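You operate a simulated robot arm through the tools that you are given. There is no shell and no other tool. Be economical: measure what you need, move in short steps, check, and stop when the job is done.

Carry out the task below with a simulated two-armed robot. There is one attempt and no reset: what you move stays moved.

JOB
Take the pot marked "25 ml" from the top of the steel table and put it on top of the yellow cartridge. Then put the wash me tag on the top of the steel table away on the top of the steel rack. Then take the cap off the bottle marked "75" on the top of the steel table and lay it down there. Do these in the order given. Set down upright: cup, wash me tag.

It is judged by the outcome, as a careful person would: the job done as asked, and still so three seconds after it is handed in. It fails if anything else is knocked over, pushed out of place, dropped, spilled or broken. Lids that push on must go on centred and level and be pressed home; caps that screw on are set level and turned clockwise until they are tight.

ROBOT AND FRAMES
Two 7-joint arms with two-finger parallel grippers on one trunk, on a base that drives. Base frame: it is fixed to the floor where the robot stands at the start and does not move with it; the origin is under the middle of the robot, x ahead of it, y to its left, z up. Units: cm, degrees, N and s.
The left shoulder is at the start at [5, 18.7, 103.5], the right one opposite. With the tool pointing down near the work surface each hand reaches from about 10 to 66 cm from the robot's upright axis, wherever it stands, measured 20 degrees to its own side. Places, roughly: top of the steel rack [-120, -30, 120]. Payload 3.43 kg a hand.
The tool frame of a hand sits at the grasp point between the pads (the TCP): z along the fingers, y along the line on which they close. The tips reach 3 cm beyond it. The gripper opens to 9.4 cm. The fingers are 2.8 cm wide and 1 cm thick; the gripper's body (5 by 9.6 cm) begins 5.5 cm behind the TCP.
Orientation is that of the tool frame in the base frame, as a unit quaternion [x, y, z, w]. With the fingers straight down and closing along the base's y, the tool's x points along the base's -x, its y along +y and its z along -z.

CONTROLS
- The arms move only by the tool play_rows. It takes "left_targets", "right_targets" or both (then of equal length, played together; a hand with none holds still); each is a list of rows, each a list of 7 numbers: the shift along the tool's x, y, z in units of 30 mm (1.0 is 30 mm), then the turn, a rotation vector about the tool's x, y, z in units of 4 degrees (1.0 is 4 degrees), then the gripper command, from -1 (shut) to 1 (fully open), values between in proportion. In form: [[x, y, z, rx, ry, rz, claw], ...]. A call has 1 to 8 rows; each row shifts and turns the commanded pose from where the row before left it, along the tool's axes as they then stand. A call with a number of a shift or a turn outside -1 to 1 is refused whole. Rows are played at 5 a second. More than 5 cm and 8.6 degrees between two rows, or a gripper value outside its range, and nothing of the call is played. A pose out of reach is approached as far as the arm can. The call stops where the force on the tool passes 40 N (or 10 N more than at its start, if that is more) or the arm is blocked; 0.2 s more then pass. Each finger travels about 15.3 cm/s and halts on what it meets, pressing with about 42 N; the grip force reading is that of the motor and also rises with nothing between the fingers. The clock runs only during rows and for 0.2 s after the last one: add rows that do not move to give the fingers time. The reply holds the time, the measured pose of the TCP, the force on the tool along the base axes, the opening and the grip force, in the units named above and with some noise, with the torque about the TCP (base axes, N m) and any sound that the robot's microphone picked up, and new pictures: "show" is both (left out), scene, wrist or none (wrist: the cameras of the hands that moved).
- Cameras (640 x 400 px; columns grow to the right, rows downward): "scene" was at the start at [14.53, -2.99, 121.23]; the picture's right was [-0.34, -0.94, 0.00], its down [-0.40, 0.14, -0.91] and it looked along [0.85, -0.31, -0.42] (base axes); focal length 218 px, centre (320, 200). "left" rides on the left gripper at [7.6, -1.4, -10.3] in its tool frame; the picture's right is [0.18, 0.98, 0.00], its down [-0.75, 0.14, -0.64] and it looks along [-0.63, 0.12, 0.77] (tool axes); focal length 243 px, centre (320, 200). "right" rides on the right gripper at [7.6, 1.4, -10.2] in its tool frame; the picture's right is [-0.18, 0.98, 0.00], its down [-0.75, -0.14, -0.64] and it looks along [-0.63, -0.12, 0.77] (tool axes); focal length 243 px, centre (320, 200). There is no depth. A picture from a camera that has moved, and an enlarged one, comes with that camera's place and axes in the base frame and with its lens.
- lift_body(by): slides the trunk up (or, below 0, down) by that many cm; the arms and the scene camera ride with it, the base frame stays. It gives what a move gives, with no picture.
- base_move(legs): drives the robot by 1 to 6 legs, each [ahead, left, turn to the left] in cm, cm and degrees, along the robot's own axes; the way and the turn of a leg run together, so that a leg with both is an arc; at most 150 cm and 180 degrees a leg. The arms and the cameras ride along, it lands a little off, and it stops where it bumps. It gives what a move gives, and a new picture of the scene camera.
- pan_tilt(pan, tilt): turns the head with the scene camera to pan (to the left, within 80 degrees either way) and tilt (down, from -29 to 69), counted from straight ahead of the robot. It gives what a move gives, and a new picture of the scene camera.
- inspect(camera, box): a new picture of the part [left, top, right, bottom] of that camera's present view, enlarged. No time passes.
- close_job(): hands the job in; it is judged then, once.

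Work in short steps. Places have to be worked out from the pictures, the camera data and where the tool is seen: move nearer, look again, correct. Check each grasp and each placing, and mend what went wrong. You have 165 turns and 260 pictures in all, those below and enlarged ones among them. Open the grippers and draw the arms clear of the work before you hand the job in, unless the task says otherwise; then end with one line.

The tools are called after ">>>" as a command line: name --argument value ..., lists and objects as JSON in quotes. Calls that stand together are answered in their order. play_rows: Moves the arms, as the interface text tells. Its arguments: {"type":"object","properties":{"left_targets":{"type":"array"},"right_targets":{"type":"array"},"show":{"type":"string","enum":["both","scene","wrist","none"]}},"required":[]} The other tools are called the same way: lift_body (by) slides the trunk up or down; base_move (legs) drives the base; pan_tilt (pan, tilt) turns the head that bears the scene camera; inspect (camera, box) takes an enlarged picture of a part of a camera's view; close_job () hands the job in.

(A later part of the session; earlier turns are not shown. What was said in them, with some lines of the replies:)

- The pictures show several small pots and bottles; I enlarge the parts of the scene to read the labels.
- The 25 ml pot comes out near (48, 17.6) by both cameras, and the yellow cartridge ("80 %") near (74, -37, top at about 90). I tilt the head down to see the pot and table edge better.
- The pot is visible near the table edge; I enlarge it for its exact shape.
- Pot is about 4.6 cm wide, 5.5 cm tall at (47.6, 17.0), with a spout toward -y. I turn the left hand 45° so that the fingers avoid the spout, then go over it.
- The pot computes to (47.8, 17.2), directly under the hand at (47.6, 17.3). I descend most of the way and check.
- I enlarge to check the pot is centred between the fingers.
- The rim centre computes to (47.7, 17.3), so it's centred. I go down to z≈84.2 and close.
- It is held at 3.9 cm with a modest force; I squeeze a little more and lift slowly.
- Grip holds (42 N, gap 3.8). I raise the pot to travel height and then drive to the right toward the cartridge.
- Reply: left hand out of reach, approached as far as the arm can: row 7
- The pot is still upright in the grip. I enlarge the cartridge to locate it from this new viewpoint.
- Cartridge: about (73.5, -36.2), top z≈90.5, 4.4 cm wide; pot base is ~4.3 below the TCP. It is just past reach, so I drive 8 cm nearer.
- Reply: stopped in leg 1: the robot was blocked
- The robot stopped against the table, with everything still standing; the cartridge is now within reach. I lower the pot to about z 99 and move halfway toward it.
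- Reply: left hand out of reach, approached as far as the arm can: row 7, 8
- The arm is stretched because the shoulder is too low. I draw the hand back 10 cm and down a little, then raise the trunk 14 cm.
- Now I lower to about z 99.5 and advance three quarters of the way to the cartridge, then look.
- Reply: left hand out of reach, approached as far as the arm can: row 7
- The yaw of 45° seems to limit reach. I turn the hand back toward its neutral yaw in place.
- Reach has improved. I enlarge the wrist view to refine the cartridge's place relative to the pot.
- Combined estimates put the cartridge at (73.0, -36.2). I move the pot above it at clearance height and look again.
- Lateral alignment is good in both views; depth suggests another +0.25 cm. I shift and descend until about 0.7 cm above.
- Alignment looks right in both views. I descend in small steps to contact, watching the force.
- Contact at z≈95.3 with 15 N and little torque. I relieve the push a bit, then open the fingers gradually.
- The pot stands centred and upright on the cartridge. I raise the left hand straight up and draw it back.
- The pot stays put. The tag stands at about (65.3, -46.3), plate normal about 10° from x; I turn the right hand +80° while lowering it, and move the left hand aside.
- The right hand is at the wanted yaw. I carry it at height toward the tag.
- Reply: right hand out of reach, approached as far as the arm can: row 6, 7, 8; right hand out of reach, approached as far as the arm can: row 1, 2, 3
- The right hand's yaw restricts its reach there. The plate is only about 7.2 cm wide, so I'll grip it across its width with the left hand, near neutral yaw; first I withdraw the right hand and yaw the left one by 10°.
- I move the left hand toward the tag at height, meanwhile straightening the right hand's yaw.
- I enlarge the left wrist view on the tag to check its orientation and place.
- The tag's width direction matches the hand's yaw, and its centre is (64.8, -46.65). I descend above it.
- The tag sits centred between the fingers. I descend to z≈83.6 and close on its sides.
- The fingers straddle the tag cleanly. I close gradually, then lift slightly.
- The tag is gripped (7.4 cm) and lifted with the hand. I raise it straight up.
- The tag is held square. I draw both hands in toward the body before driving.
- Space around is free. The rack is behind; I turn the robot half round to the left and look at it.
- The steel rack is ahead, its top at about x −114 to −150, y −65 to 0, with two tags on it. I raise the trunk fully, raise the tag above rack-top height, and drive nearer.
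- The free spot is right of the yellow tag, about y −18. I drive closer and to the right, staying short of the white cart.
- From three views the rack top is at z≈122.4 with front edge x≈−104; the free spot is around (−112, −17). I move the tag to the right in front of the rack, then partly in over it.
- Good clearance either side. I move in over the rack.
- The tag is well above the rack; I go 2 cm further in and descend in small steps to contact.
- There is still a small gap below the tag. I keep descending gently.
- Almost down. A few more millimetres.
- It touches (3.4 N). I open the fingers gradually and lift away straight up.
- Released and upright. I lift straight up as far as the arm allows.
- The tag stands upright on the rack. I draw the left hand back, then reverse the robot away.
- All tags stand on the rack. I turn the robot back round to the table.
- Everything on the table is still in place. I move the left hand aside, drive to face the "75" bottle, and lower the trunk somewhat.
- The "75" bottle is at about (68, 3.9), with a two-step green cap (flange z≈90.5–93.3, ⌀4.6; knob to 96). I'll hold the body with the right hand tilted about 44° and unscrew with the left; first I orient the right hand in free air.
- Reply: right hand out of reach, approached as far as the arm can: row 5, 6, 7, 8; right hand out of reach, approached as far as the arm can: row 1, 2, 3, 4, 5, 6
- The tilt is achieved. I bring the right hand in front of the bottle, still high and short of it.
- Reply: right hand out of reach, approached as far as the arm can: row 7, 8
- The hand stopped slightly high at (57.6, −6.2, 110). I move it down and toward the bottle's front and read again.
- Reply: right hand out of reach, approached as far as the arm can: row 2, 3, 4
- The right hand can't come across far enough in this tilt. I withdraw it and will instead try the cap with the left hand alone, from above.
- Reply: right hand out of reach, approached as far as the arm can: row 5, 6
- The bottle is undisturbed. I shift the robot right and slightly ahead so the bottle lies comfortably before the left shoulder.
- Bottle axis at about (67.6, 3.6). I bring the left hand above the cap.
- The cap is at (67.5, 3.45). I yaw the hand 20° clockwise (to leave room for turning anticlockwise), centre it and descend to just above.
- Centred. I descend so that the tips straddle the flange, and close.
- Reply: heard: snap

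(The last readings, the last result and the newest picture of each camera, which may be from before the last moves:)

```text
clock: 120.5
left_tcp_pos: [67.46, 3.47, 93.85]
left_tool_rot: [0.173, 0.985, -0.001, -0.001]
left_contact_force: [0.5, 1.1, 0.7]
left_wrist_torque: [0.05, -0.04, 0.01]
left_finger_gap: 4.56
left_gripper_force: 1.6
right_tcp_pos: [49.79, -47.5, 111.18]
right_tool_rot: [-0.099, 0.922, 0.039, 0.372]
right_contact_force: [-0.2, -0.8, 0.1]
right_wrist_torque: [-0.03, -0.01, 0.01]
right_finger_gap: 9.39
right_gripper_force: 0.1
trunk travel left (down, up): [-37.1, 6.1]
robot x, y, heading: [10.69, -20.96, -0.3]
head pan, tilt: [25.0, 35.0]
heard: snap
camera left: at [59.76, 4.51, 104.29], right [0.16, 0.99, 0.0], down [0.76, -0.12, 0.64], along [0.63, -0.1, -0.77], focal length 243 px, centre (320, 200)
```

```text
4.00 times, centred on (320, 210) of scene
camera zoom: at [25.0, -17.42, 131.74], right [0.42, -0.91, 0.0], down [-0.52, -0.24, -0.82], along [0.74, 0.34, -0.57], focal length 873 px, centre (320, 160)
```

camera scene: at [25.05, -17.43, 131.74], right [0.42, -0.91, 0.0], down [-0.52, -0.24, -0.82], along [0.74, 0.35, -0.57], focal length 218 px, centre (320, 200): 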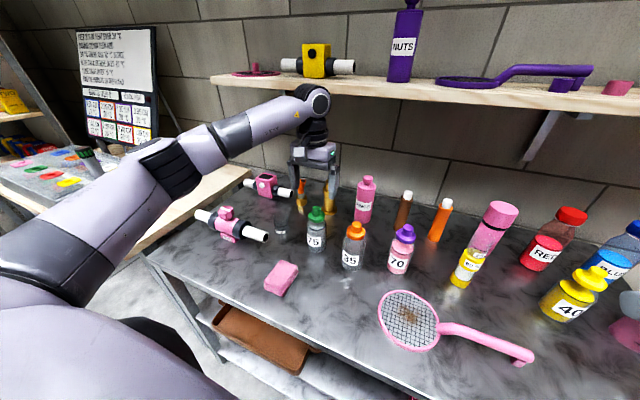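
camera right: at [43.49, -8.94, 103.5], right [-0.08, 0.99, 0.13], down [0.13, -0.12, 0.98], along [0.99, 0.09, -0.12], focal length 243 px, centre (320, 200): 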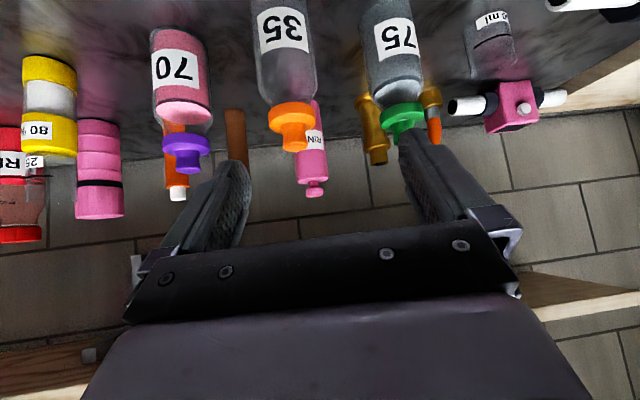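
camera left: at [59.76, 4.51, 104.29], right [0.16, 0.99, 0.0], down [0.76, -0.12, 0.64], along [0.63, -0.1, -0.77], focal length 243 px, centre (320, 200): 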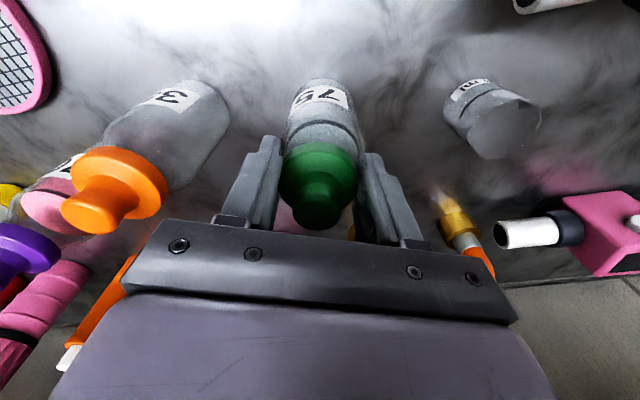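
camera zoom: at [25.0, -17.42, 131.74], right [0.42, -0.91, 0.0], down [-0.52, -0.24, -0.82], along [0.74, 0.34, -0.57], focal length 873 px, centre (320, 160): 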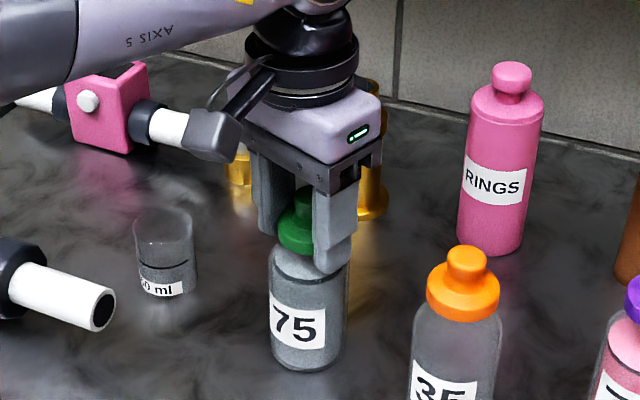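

A snap was heard on closing: it's a push-on cap that may have let go. I tighten the grip and lift slightly to see.

>>> play_rows --left_targets '[[0, 0, 0, 0, 0, 0, -0.2], [0, 0, 0, 0, 0, 0, -0.2], [0, 0, -0.1, 0, 0, 0, -0.2], [0, 0, -0.1, 0, 0, 0, -0.2], [0, 0, -0.1, 0, 0, 0, -0.2]]' --show "wrist"

>>> inspect --camera "scene" --box '[270, 160, 370, 260]'

```text
clock: 121.7
left_tcp_pos: [67.52, 3.36, 94.86]
left_tool_rot: [0.172, 0.985, 0.001, 0.0]
left_contact_force: [1.0, 0.9, -0.3]
left_wrist_torque: [0.04, 0.0, 0.02]
left_finger_gap: 4.32
left_gripper_force: 42.0
right_tcp_pos: [49.72, -47.54, 111.18]
right_tool_rot: [-0.099, 0.923, 0.039, 0.37]
right_contact_force: [0.2, -0.4, -0.3]
right_wrist_torque: [0.01, 0.0, -0.02]
right_finger_gap: 9.38
right_gripper_force: 0.1
trunk travel left (down, up): [-37.1, 6.1]
robot x, y, heading: [11.34, -21.15, 0.1]
head pan, tilt: [25.0, 35.0]
camera left: at [59.87, 4.56, 105.23], right [0.16, 0.99, 0.0], down [0.76, -0.12, 0.64], along [0.63, -0.1, -0.77], focal length 243 px, centre (320, 200)
```

left: 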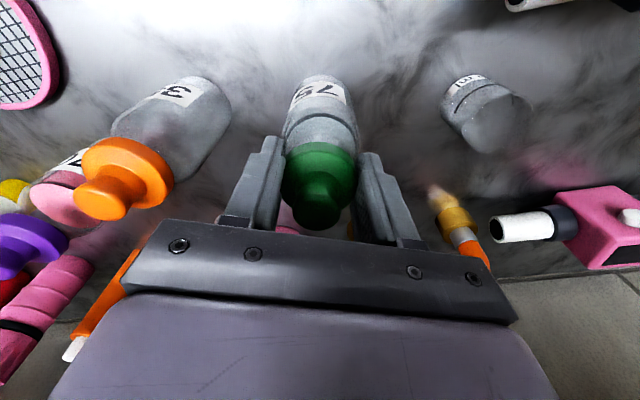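

```text
4.00 times, centred on (320, 210) of scene
camera zoom: at [25.01, -17.42, 131.74], right [0.42, -0.91, 0.0], down [-0.52, -0.24, -0.82], along [0.74, 0.34, -0.57], focal length 873 px, centre (320, 160)
```

zoom: 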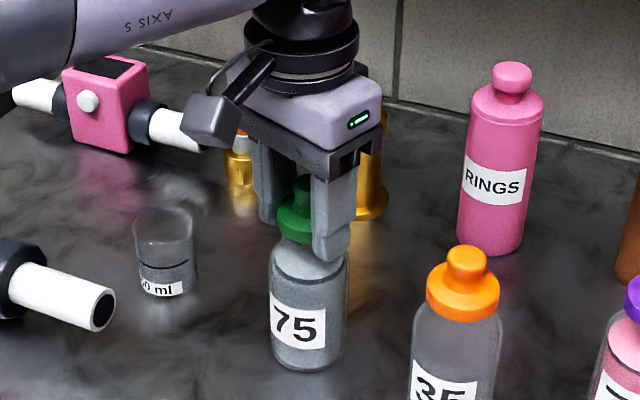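

The cap rises while the bottle stays standing. I lift on slowly.

>>> play_rows --left_targets '[[0, 0, -0.2, 0, 0, 0, -0.2], [0, 0, -0.3, 0, 0, 0, -0.2], [0, 0, -0.5, 0, 0, 0, -0.2], [0, 0, -0.7, 0, 0, 0, -0.2], [0, 0, -0.7, 0, 0, 0, -0.2], [0, 0, -0.7, 0, 0, 0, -0.2]]' --show "wrist"

>>> inspect --camera "scene" --box '[260, 140, 380, 260]'

```text
clock: 123.1
left_tcp_pos: [67.47, 3.67, 104.35]
left_tool_rot: [0.173, 0.985, 0.0, 0.0]
left_contact_force: [-0.6, -0.4, 0.0]
left_wrist_torque: [0.0, 0.0, 0.0]
left_finger_gap: 4.31
left_gripper_force: 42.0
right_tcp_pos: [49.55, -47.57, 111.15]
right_tool_rot: [-0.1, 0.922, 0.04, 0.371]
right_contact_force: [0.2, 0.0, 0.1]
right_wrist_torque: [0.03, 0.01, 0.01]
right_finger_gap: 9.43
right_gripper_force: 0.1
trunk travel left (down, up): [-37.1, 6.1]
robot x, y, heading: [11.36, -21.14, -0.1]
head pan, tilt: [25.0, 35.0]
camera left: at [59.84, 4.73, 114.77], right [0.16, 0.99, 0.0], down [0.76, -0.12, 0.64], along [0.63, -0.1, -0.77], focal length 243 px, centre (320, 200)
```

left: 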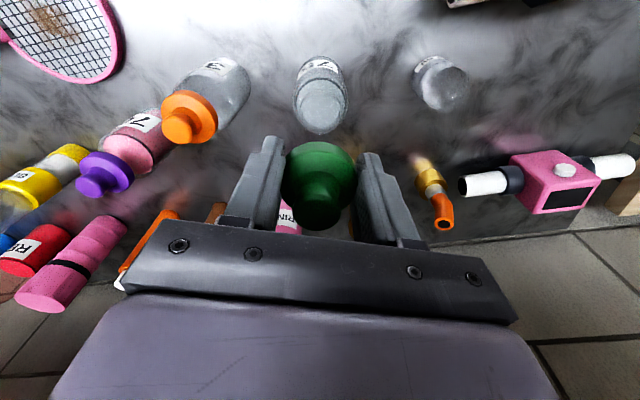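

```text
3.33 times, centred on (320, 200) of scene
camera zoom: at [24.99, -17.44, 131.74], right [0.42, -0.91, 0.0], down [-0.52, -0.24, -0.82], along [0.74, 0.35, -0.57], focal length 728 px, centre (320, 200)
```

zoom: 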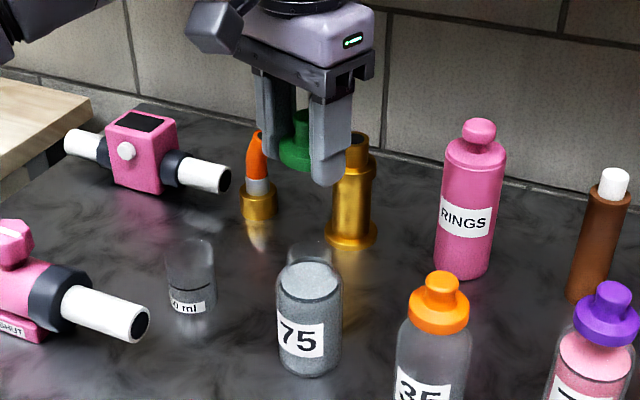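

The cap is off and the bottle stands. I carry the cap to a clear spot at about (54, −6) in front of the bottles.

>>> play_rows --left_targets '[[0.64, -0.9, 0, 0, 0, 0, -0.2], [0.64, -0.9, 0, 0, 0, 0, -0.2], [0.64, -0.9, 0, 0, 0, 0, -0.2], [0.64, -0.9, 0, 0, 0, 0, -0.2], [0.64, -0.9, 0, 0, 0, 0, -0.2], [0, 0, 0.9, 0, 0, 0, -0.2], [0, 0, 1, 0, 0, 0, -0.2], [0, 0, 1, 0, 0, 0, -0.2]]' --show "both"

```text
clock: 124.9
left_tcp_pos: [53.86, -5.83, 95.68]
left_tool_rot: [0.172, 0.985, 0.001, -0.001]
left_contact_force: [-0.9, -0.3, 0.2]
left_wrist_torque: [-0.03, -0.03, 0.01]
left_finger_gap: 4.34
left_gripper_force: 42.1
right_tcp_pos: [49.85, -47.54, 111.23]
right_tool_rot: [-0.099, 0.923, 0.039, 0.37]
right_contact_force: [-1.0, 0.4, 1.3]
right_wrist_torque: [0.01, 0.01, -0.01]
right_finger_gap: 9.41
right_gripper_force: 0.1
trunk travel left (down, up): [-37.1, 6.1]
robot x, y, heading: [11.43, -21.06, 0.2]
head pan, tilt: [25.0, 35.0]
camera scene: at [25.02, -17.41, 131.74], right [0.42, -0.91, 0.0], down [-0.52, -0.24, -0.82], along [0.74, 0.34, -0.57], focal length 218 px, centre (320, 200)
camera left: at [46.17, -4.74, 105.99], right [0.16, 0.99, 0.0], down [0.76, -0.12, 0.64], along [0.63, -0.1, -0.77], focal length 243 px, centre (320, 200)
```

scene: 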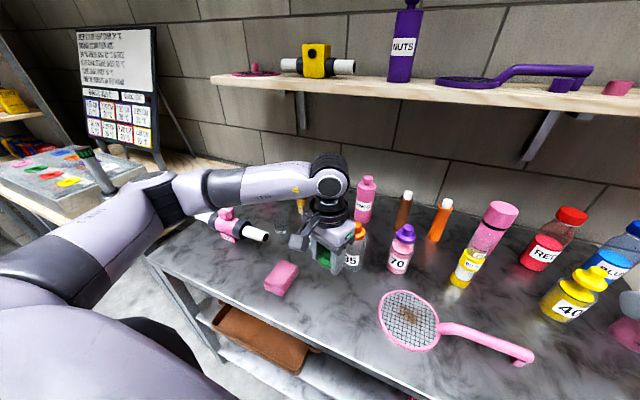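
left: 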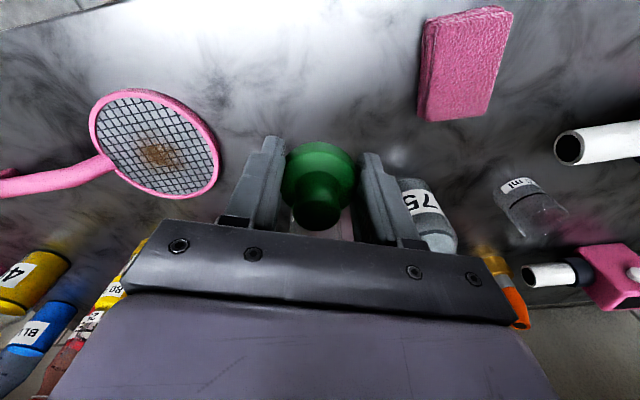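

The spot below is clear. I descend to near the table.

>>> play_rows --left_targets '[[0, 0, 1, 0, 0, 0, -0.2], [0, 0, 1, 0, 0, 0, -0.2], [0, 0, 0.9, 0, 0, 0, -0.2], [0, 0, 0.5, 0, 0, 0, -0.2], [0, 0, 0.2, 0, 0, 0, -0.2]]' --show "none"

>>> inspect --camera "scene" --box '[270, 210, 390, 310]'

```text
clock: 126.1
left_tcp_pos: [53.86, -5.88, 84.72]
left_tool_rot: [0.172, 0.985, 0.0, -0.001]
left_contact_force: [0.5, -0.6, -0.2]
left_wrist_torque: [-0.02, 0.01, 0.02]
left_finger_gap: 4.32
left_gripper_force: 42.0
right_tcp_pos: [49.69, -47.55, 111.21]
right_tool_rot: [-0.1, 0.922, 0.041, 0.371]
right_contact_force: [-0.2, 0.1, -0.6]
right_wrist_torque: [-0.06, 0.01, -0.04]
right_finger_gap: 9.4
right_gripper_force: 0.1
trunk travel left (down, up): [-37.1, 6.1]
robot x, y, heading: [11.39, -21.1, 0.0]
head pan, tilt: [25.0, 35.0]
```

```text
4.00 times, centred on (330, 260) of scene
camera zoom: at [25.01, -17.43, 131.74], right [0.42, -0.91, 0.0], down [-0.52, -0.24, -0.82], along [0.74, 0.34, -0.57], focal length 873 px, centre (280, -40)
```

zoom: 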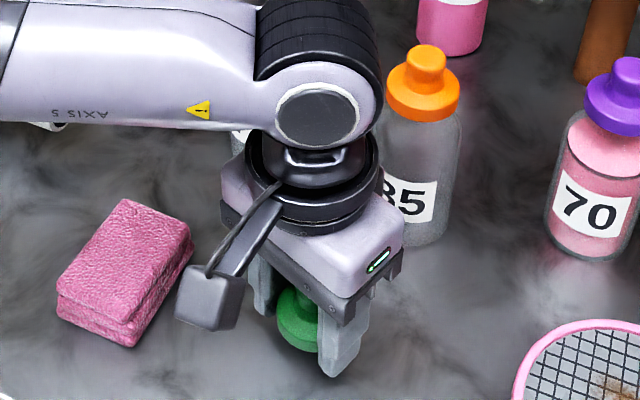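

Continue down in small steps to contact.

>>> play_rows --left_targets '[[0, 0, 0.1, 0, 0, 0, -0.2], [0, 0, 0.1, 0, 0, 0, -0.2], [0, 0, 0.1, 0, 0, 0, -0.2], [0, 0, 0, 0, 0, 0, -0.2]]' --show "wrist"

```text
clock: 127.1
left_tcp_pos: [53.81, -5.93, 83.79]
left_tool_rot: [0.173, 0.985, -0.001, -0.001]
left_contact_force: [0.0, 0.2, -0.5]
left_wrist_torque: [0.0, 0.01, -0.01]
left_finger_gap: 4.33
left_gripper_force: 41.4
right_tcp_pos: [49.68, -47.47, 111.2]
right_tool_rot: [-0.099, 0.923, 0.04, 0.37]
right_contact_force: [-0.2, -0.6, -1.0]
right_wrist_torque: [-0.01, 0.03, 0.02]
right_finger_gap: 9.42
right_gripper_force: 0.0
trunk travel left (down, up): [-37.1, 6.1]
robot x, y, heading: [10.98, -21.13, -0.2]
head pan, tilt: [25.0, 35.0]
camera left: at [46.18, -4.89, 94.17], right [0.16, 0.99, 0.0], down [0.76, -0.12, 0.64], along [0.63, -0.1, -0.77], focal length 243 px, centre (320, 200)
```

left: 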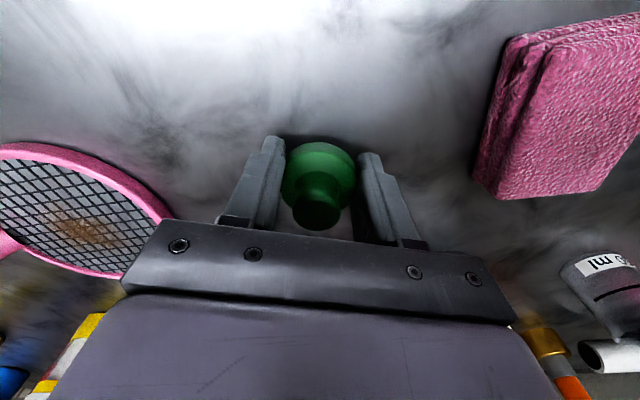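

>>> play_rows --left_targets '[[0, 0, 0.07, 0, 0, 0, -0.2], [0, 0, 0.07, 0, 0, 0, -0.2], [0, 0, 0, 0, 0, 0, -0.2]]' --show "none"

```text
clock: 127.9
left_tcp_pos: [53.76, -5.97, 83.47]
left_tool_rot: [0.173, 0.985, 0.0, 0.0]
left_contact_force: [0.3, -0.2, -0.2]
left_wrist_torque: [0.0, 0.01, 0.05]
left_finger_gap: 4.31
left_gripper_force: 42.2
right_tcp_pos: [49.72, -47.49, 111.15]
right_tool_rot: [-0.1, 0.923, 0.04, 0.37]
right_contact_force: [-0.2, -1.1, -0.1]
right_wrist_torque: [-0.01, 0.0, 0.0]
right_finger_gap: 9.4
right_gripper_force: 0.0
trunk travel left (down, up): [-37.1, 6.1]
robot x, y, heading: [11.53, -21.17, 0.1]
head pan, tilt: [25.0, 35.0]
```

No contact yet at z 83.5; I lower a few more millimetres.

>>> play_rows --left_targets '[[0, 0, 0.06, 0, 0, 0, -0.2], [0, 0, 0.06, 0, 0, 0, -0.2], [0, 0, 0, 0, 0, 0, -0.2]]' --show "none"

>>> inspect --camera "scene" --box '[290, 240, 370, 310]'

```text
clock: 128.7
left_tcp_pos: [53.83, -6.0, 83.13]
left_tool_rot: [0.173, 0.985, 0.0, -0.001]
left_contact_force: [-0.3, -0.2, -0.5]
left_wrist_torque: [-0.04, 0.03, 0.0]
left_finger_gap: 4.33
left_gripper_force: 41.5
right_tcp_pos: [49.76, -47.63, 111.18]
right_tool_rot: [-0.099, 0.922, 0.039, 0.371]
right_contact_force: [0.6, -0.6, 0.2]
right_wrist_torque: [0.02, 0.04, 0.04]
right_finger_gap: 9.41
right_gripper_force: 0.0
trunk travel left (down, up): [-37.1, 6.1]
robot x, y, heading: [11.39, -21.34, -0.6]
head pan, tilt: [25.0, 35.0]
```

```text
5.71 times, centred on (330, 275) of scene
camera zoom: at [25.01, -17.43, 131.74], right [0.42, -0.91, 0.0], down [-0.52, -0.24, -0.82], along [0.74, 0.34, -0.57], focal length 1248 px, centre (263, -229)
```

zoom: 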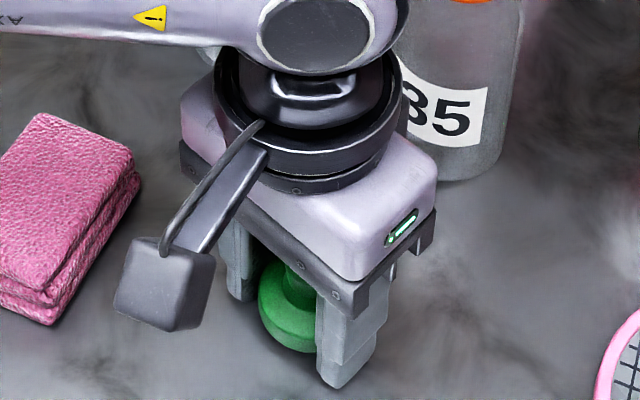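

>>> play_rows --left_targets '[[0, 0, 0.05, 0, 0, 0, -0.2], [0, 0, 0.05, 0, 0, 0, -0.2], [0, 0, 0, 0, 0, 0, -0.2]]' --show "none"

```text
clock: 129.5
left_tcp_pos: [53.78, -5.92, 82.96]
left_tool_rot: [0.173, 0.985, -0.001, 0.001]
left_contact_force: [-2.8, 5.9, 19.3]
left_wrist_torque: [-0.11, 0.48, -0.22]
left_finger_gap: 4.3
left_gripper_force: 41.8
right_tcp_pos: [49.6, -47.51, 111.21]
right_tool_rot: [-0.099, 0.922, 0.039, 0.372]
right_contact_force: [0.0, 0.6, 0.7]
right_wrist_torque: [0.01, 0.01, 0.03]
right_finger_gap: 9.37
right_gripper_force: 0.1
trunk travel left (down, up): [-37.1, 6.1]
robot x, y, heading: [10.68, -21.36, -0.3]
head pan, tilt: [25.0, 35.0]
```

Contact (19 N at z 83.0). I ease off slightly and open gently, then lift clear.

>>> play_rows --left_targets '[[0, 0, -0.05, 0, 0, 0, -0.2], [0, 0, 0, 0, 0, 0, -0.1], [0, 0, 0, 0, 0, 0, -0.03], [0, 0, 0, 0, 0, 0, 0.05], [0, 0, 0, 0, 0, 0, 0.2], [0, 0, 0, 0, 0, 0, 0.5], [0, 0, 0, 0, 0, 0, 0.5]]' --show "wrist"

```text
clock: 131.1
left_tcp_pos: [53.68, -6.38, 83.14]
left_tool_rot: [0.175, 0.984, -0.003, 0.0]
left_contact_force: [2.0, 2.0, 14.9]
left_wrist_torque: [0.67, -0.19, -0.1]
left_finger_gap: 7.19
left_gripper_force: 1.1
right_tcp_pos: [49.66, -47.7, 111.17]
right_tool_rot: [-0.1, 0.922, 0.041, 0.371]
right_contact_force: [-0.2, -0.5, 0.1]
right_wrist_torque: [0.04, -0.05, 0.01]
right_finger_gap: 9.41
right_gripper_force: 0.1
trunk travel left (down, up): [-37.1, 6.1]
robot x, y, heading: [11.19, -21.27, -0.3]
head pan, tilt: [25.0, 35.0]
camera left: at [46.01, -5.13, 93.37], right [0.17, 0.99, -0.01], down [0.76, -0.12, 0.64], along [0.63, -0.11, -0.77], focal length 243 px, centre (320, 200)
```

left: 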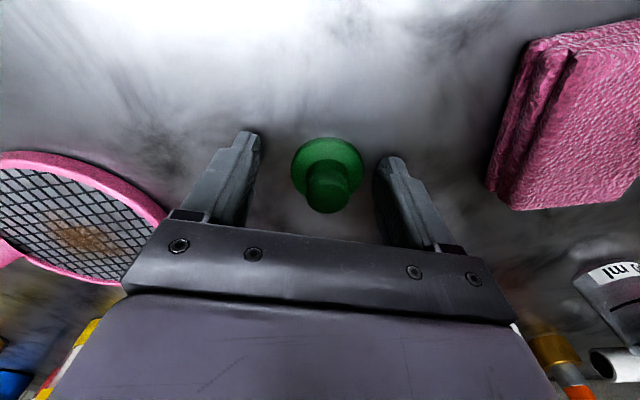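

The cap rests on the table, free of the fingers. I lift the hand straight up and back.

>>> play_rows --left_targets '[[0, 0, -0.3, 0, 0, 0, 0.5], [0, 0, -0.7, 0, 0, 0, 0.6], [0, 0, -1, 0, 0, 0, 0.8], [0, 0, -1, 0, 0, 0, 1], [0, 0, -1, 0, 0, 0, 1], [0, 0, -1, 0, 0, 0, 1], [0, 0, -1, 0, 0, 0, 1], [0, 0, -1, 0, 0, 0, 1]]' --show "wrist"

>>> play_rows --left_targets '[[0.9, 0.4, -0.3, 0, 0, 0, 1], [0.9, 0.4, -0.3, 0, 0, 0, 1], [0.9, 0.4, 0, 0, 0, 0, 1], [0.9, 0.4, 0, 0, 0, 0, 1], [0.9, 0.4, 0, 0, 0, 0, 1]]' --show "none"

>>> base_move --legs '[[-25, 0, 0]]'

>>> pan_tilt --pan 0 --tilt 32

```text
clock: 132.9
left_tcp_pos: [53.84, -6.11, 104.02]
left_tool_rot: [0.173, 0.985, 0.0, -0.001]
left_contact_force: [0.0, 0.3, -0.2]
left_wrist_torque: [0.02, -0.01, 0.0]
left_finger_gap: 9.37
left_gripper_force: 0.1
right_tcp_pos: [49.77, -47.62, 111.18]
right_tool_rot: [-0.099, 0.922, 0.04, 0.373]
right_contact_force: [0.0, -0.3, 0.5]
right_wrist_torque: [-0.01, 0.0, -0.02]
right_finger_gap: 9.39
right_gripper_force: 0.1
trunk travel left (down, up): [-37.1, 6.1]
robot x, y, heading: [11.12, -21.2, -0.4]
head pan, tilt: [25.0, 35.0]
camera left: at [46.28, -4.98, 114.37], right [0.16, 0.99, 0.0], down [0.76, -0.12, 0.64], along [0.63, -0.1, -0.77], focal length 243 px, centre (320, 200)
```

left: 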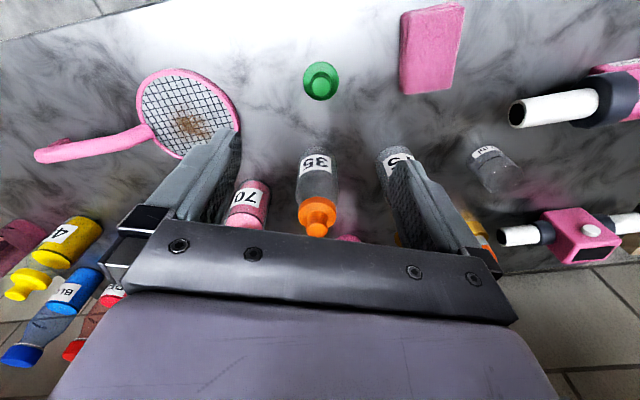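

```text
clock: 134.1
left_tcp_pos: [43.15, 4.36, 105.71]
left_tool_rot: [0.173, 0.985, 0.0, 0.0]
left_contact_force: [0.6, -0.2, 0.3]
left_wrist_torque: [-0.03, -0.01, 0.01]
left_finger_gap: 9.4
left_gripper_force: 0.0
right_tcp_pos: [49.72, -47.48, 111.31]
right_tool_rot: [-0.1, 0.922, 0.039, 0.371]
right_contact_force: [-0.4, -0.8, -0.5]
right_wrist_torque: [0.01, 0.01, 0.0]
right_finger_gap: 9.37
right_gripper_force: 0.1
trunk travel left (down, up): [-37.1, 6.1]
robot x, y, heading: [10.92, -21.11, -0.2]
head pan, tilt: [25.0, 35.0]
```

```text
clock: 135.9
left_tcp_pos: [18.15, 4.42, 105.7]
left_tool_rot: [0.173, 0.985, 0.0, -0.001]
left_contact_force: [-0.7, -0.4, 0.2]
left_wrist_torque: [0.02, 0.01, 0.02]
left_finger_gap: 9.38
left_gripper_force: 0.1
right_tcp_pos: [24.66, -47.48, 111.29]
right_tool_rot: [-0.099, 0.922, 0.039, 0.372]
right_contact_force: [-0.5, -1.2, 0.1]
right_wrist_torque: [0.0, -0.04, -0.03]
right_finger_gap: 9.4
right_gripper_force: 0.0
trunk travel left (down, up): [-37.1, 6.1]
robot x, y, heading: [-14.09, -21.42, -0.4]
head pan, tilt: [25.0, 35.0]
camera scene: at [-0.09, -17.39, 131.75], right [0.42, -0.91, 0.0], down [-0.52, -0.24, -0.82], along [0.74, 0.35, -0.57], focal length 218 px, centre (320, 200)
```

scene: 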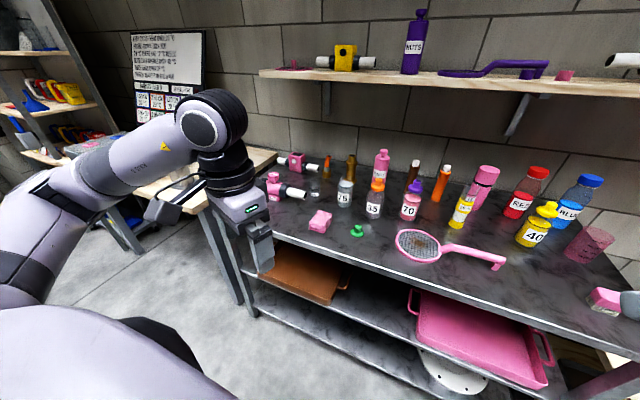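

```text
clock: 136.8
left_tcp_pos: [18.16, 4.41, 105.89]
left_tool_rot: [0.173, 0.985, 0.0, -0.001]
left_contact_force: [0.5, 0.4, 0.5]
left_wrist_torque: [0.04, -0.03, 0.01]
left_finger_gap: 9.4
left_gripper_force: 0.2
right_tcp_pos: [24.73, -47.56, 111.19]
right_tool_rot: [-0.099, 0.922, 0.039, 0.371]
right_contact_force: [0.0, 0.1, 0.0]
right_wrist_torque: [-0.01, 0.0, 0.01]
right_finger_gap: 9.42
right_gripper_force: 0.0
trunk travel left (down, up): [-37.1, 6.1]
robot x, y, heading: [-13.93, -21.62, 0.0]
head pan, tilt: [0.0, 32.0]
camera scene: at [0.94, -21.1, 132.21], right [0.0, -1.0, 0.0], down [-0.53, 0.0, -0.85], along [0.85, 0.0, -0.53], focal length 218 px, centre (320, 200)
```

scene: 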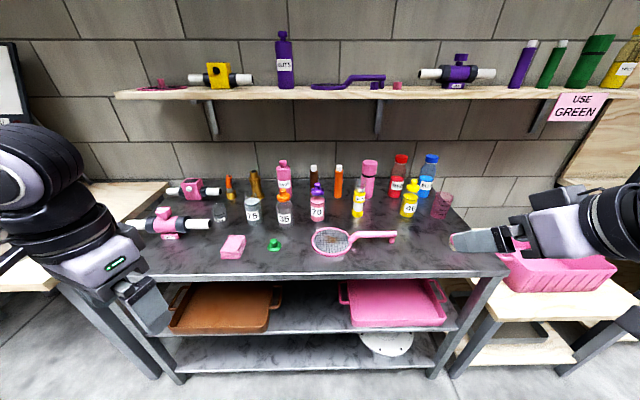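

Final check of the pot on the cartridge and of the cap and bottle.

>>> inspect --camera "scene" --box '[210, 160, 410, 265]'

```text
3.20 times, centred on (310, 212) of scene
camera zoom: at [0.94, -21.1, 132.21], right [0.0, -1.0, 0.0], down [-0.53, 0.0, -0.85], along [0.85, 0.0, -0.53], focal length 699 px, centre (352, 160)
```

zoom: 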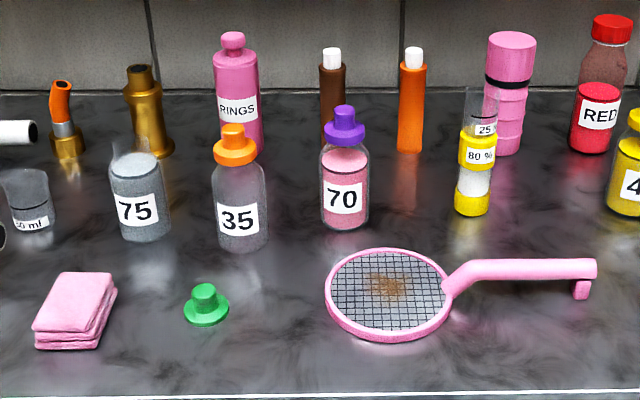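

The pot is on the cartridge, the 75 bottle is open with its cap lying on the table, nothing else is disturbed, and the arms are clear. I hand in.

>>> close_job

```text
The job is handed in.
```

The job is handed in. The 25 ml pot stands on the yellow cartridge, the wash me tag is upright on top of the steel rack, and the cap from the "75" bottle lies on the steel table. I saw nothing else knocked over or moved out of place.
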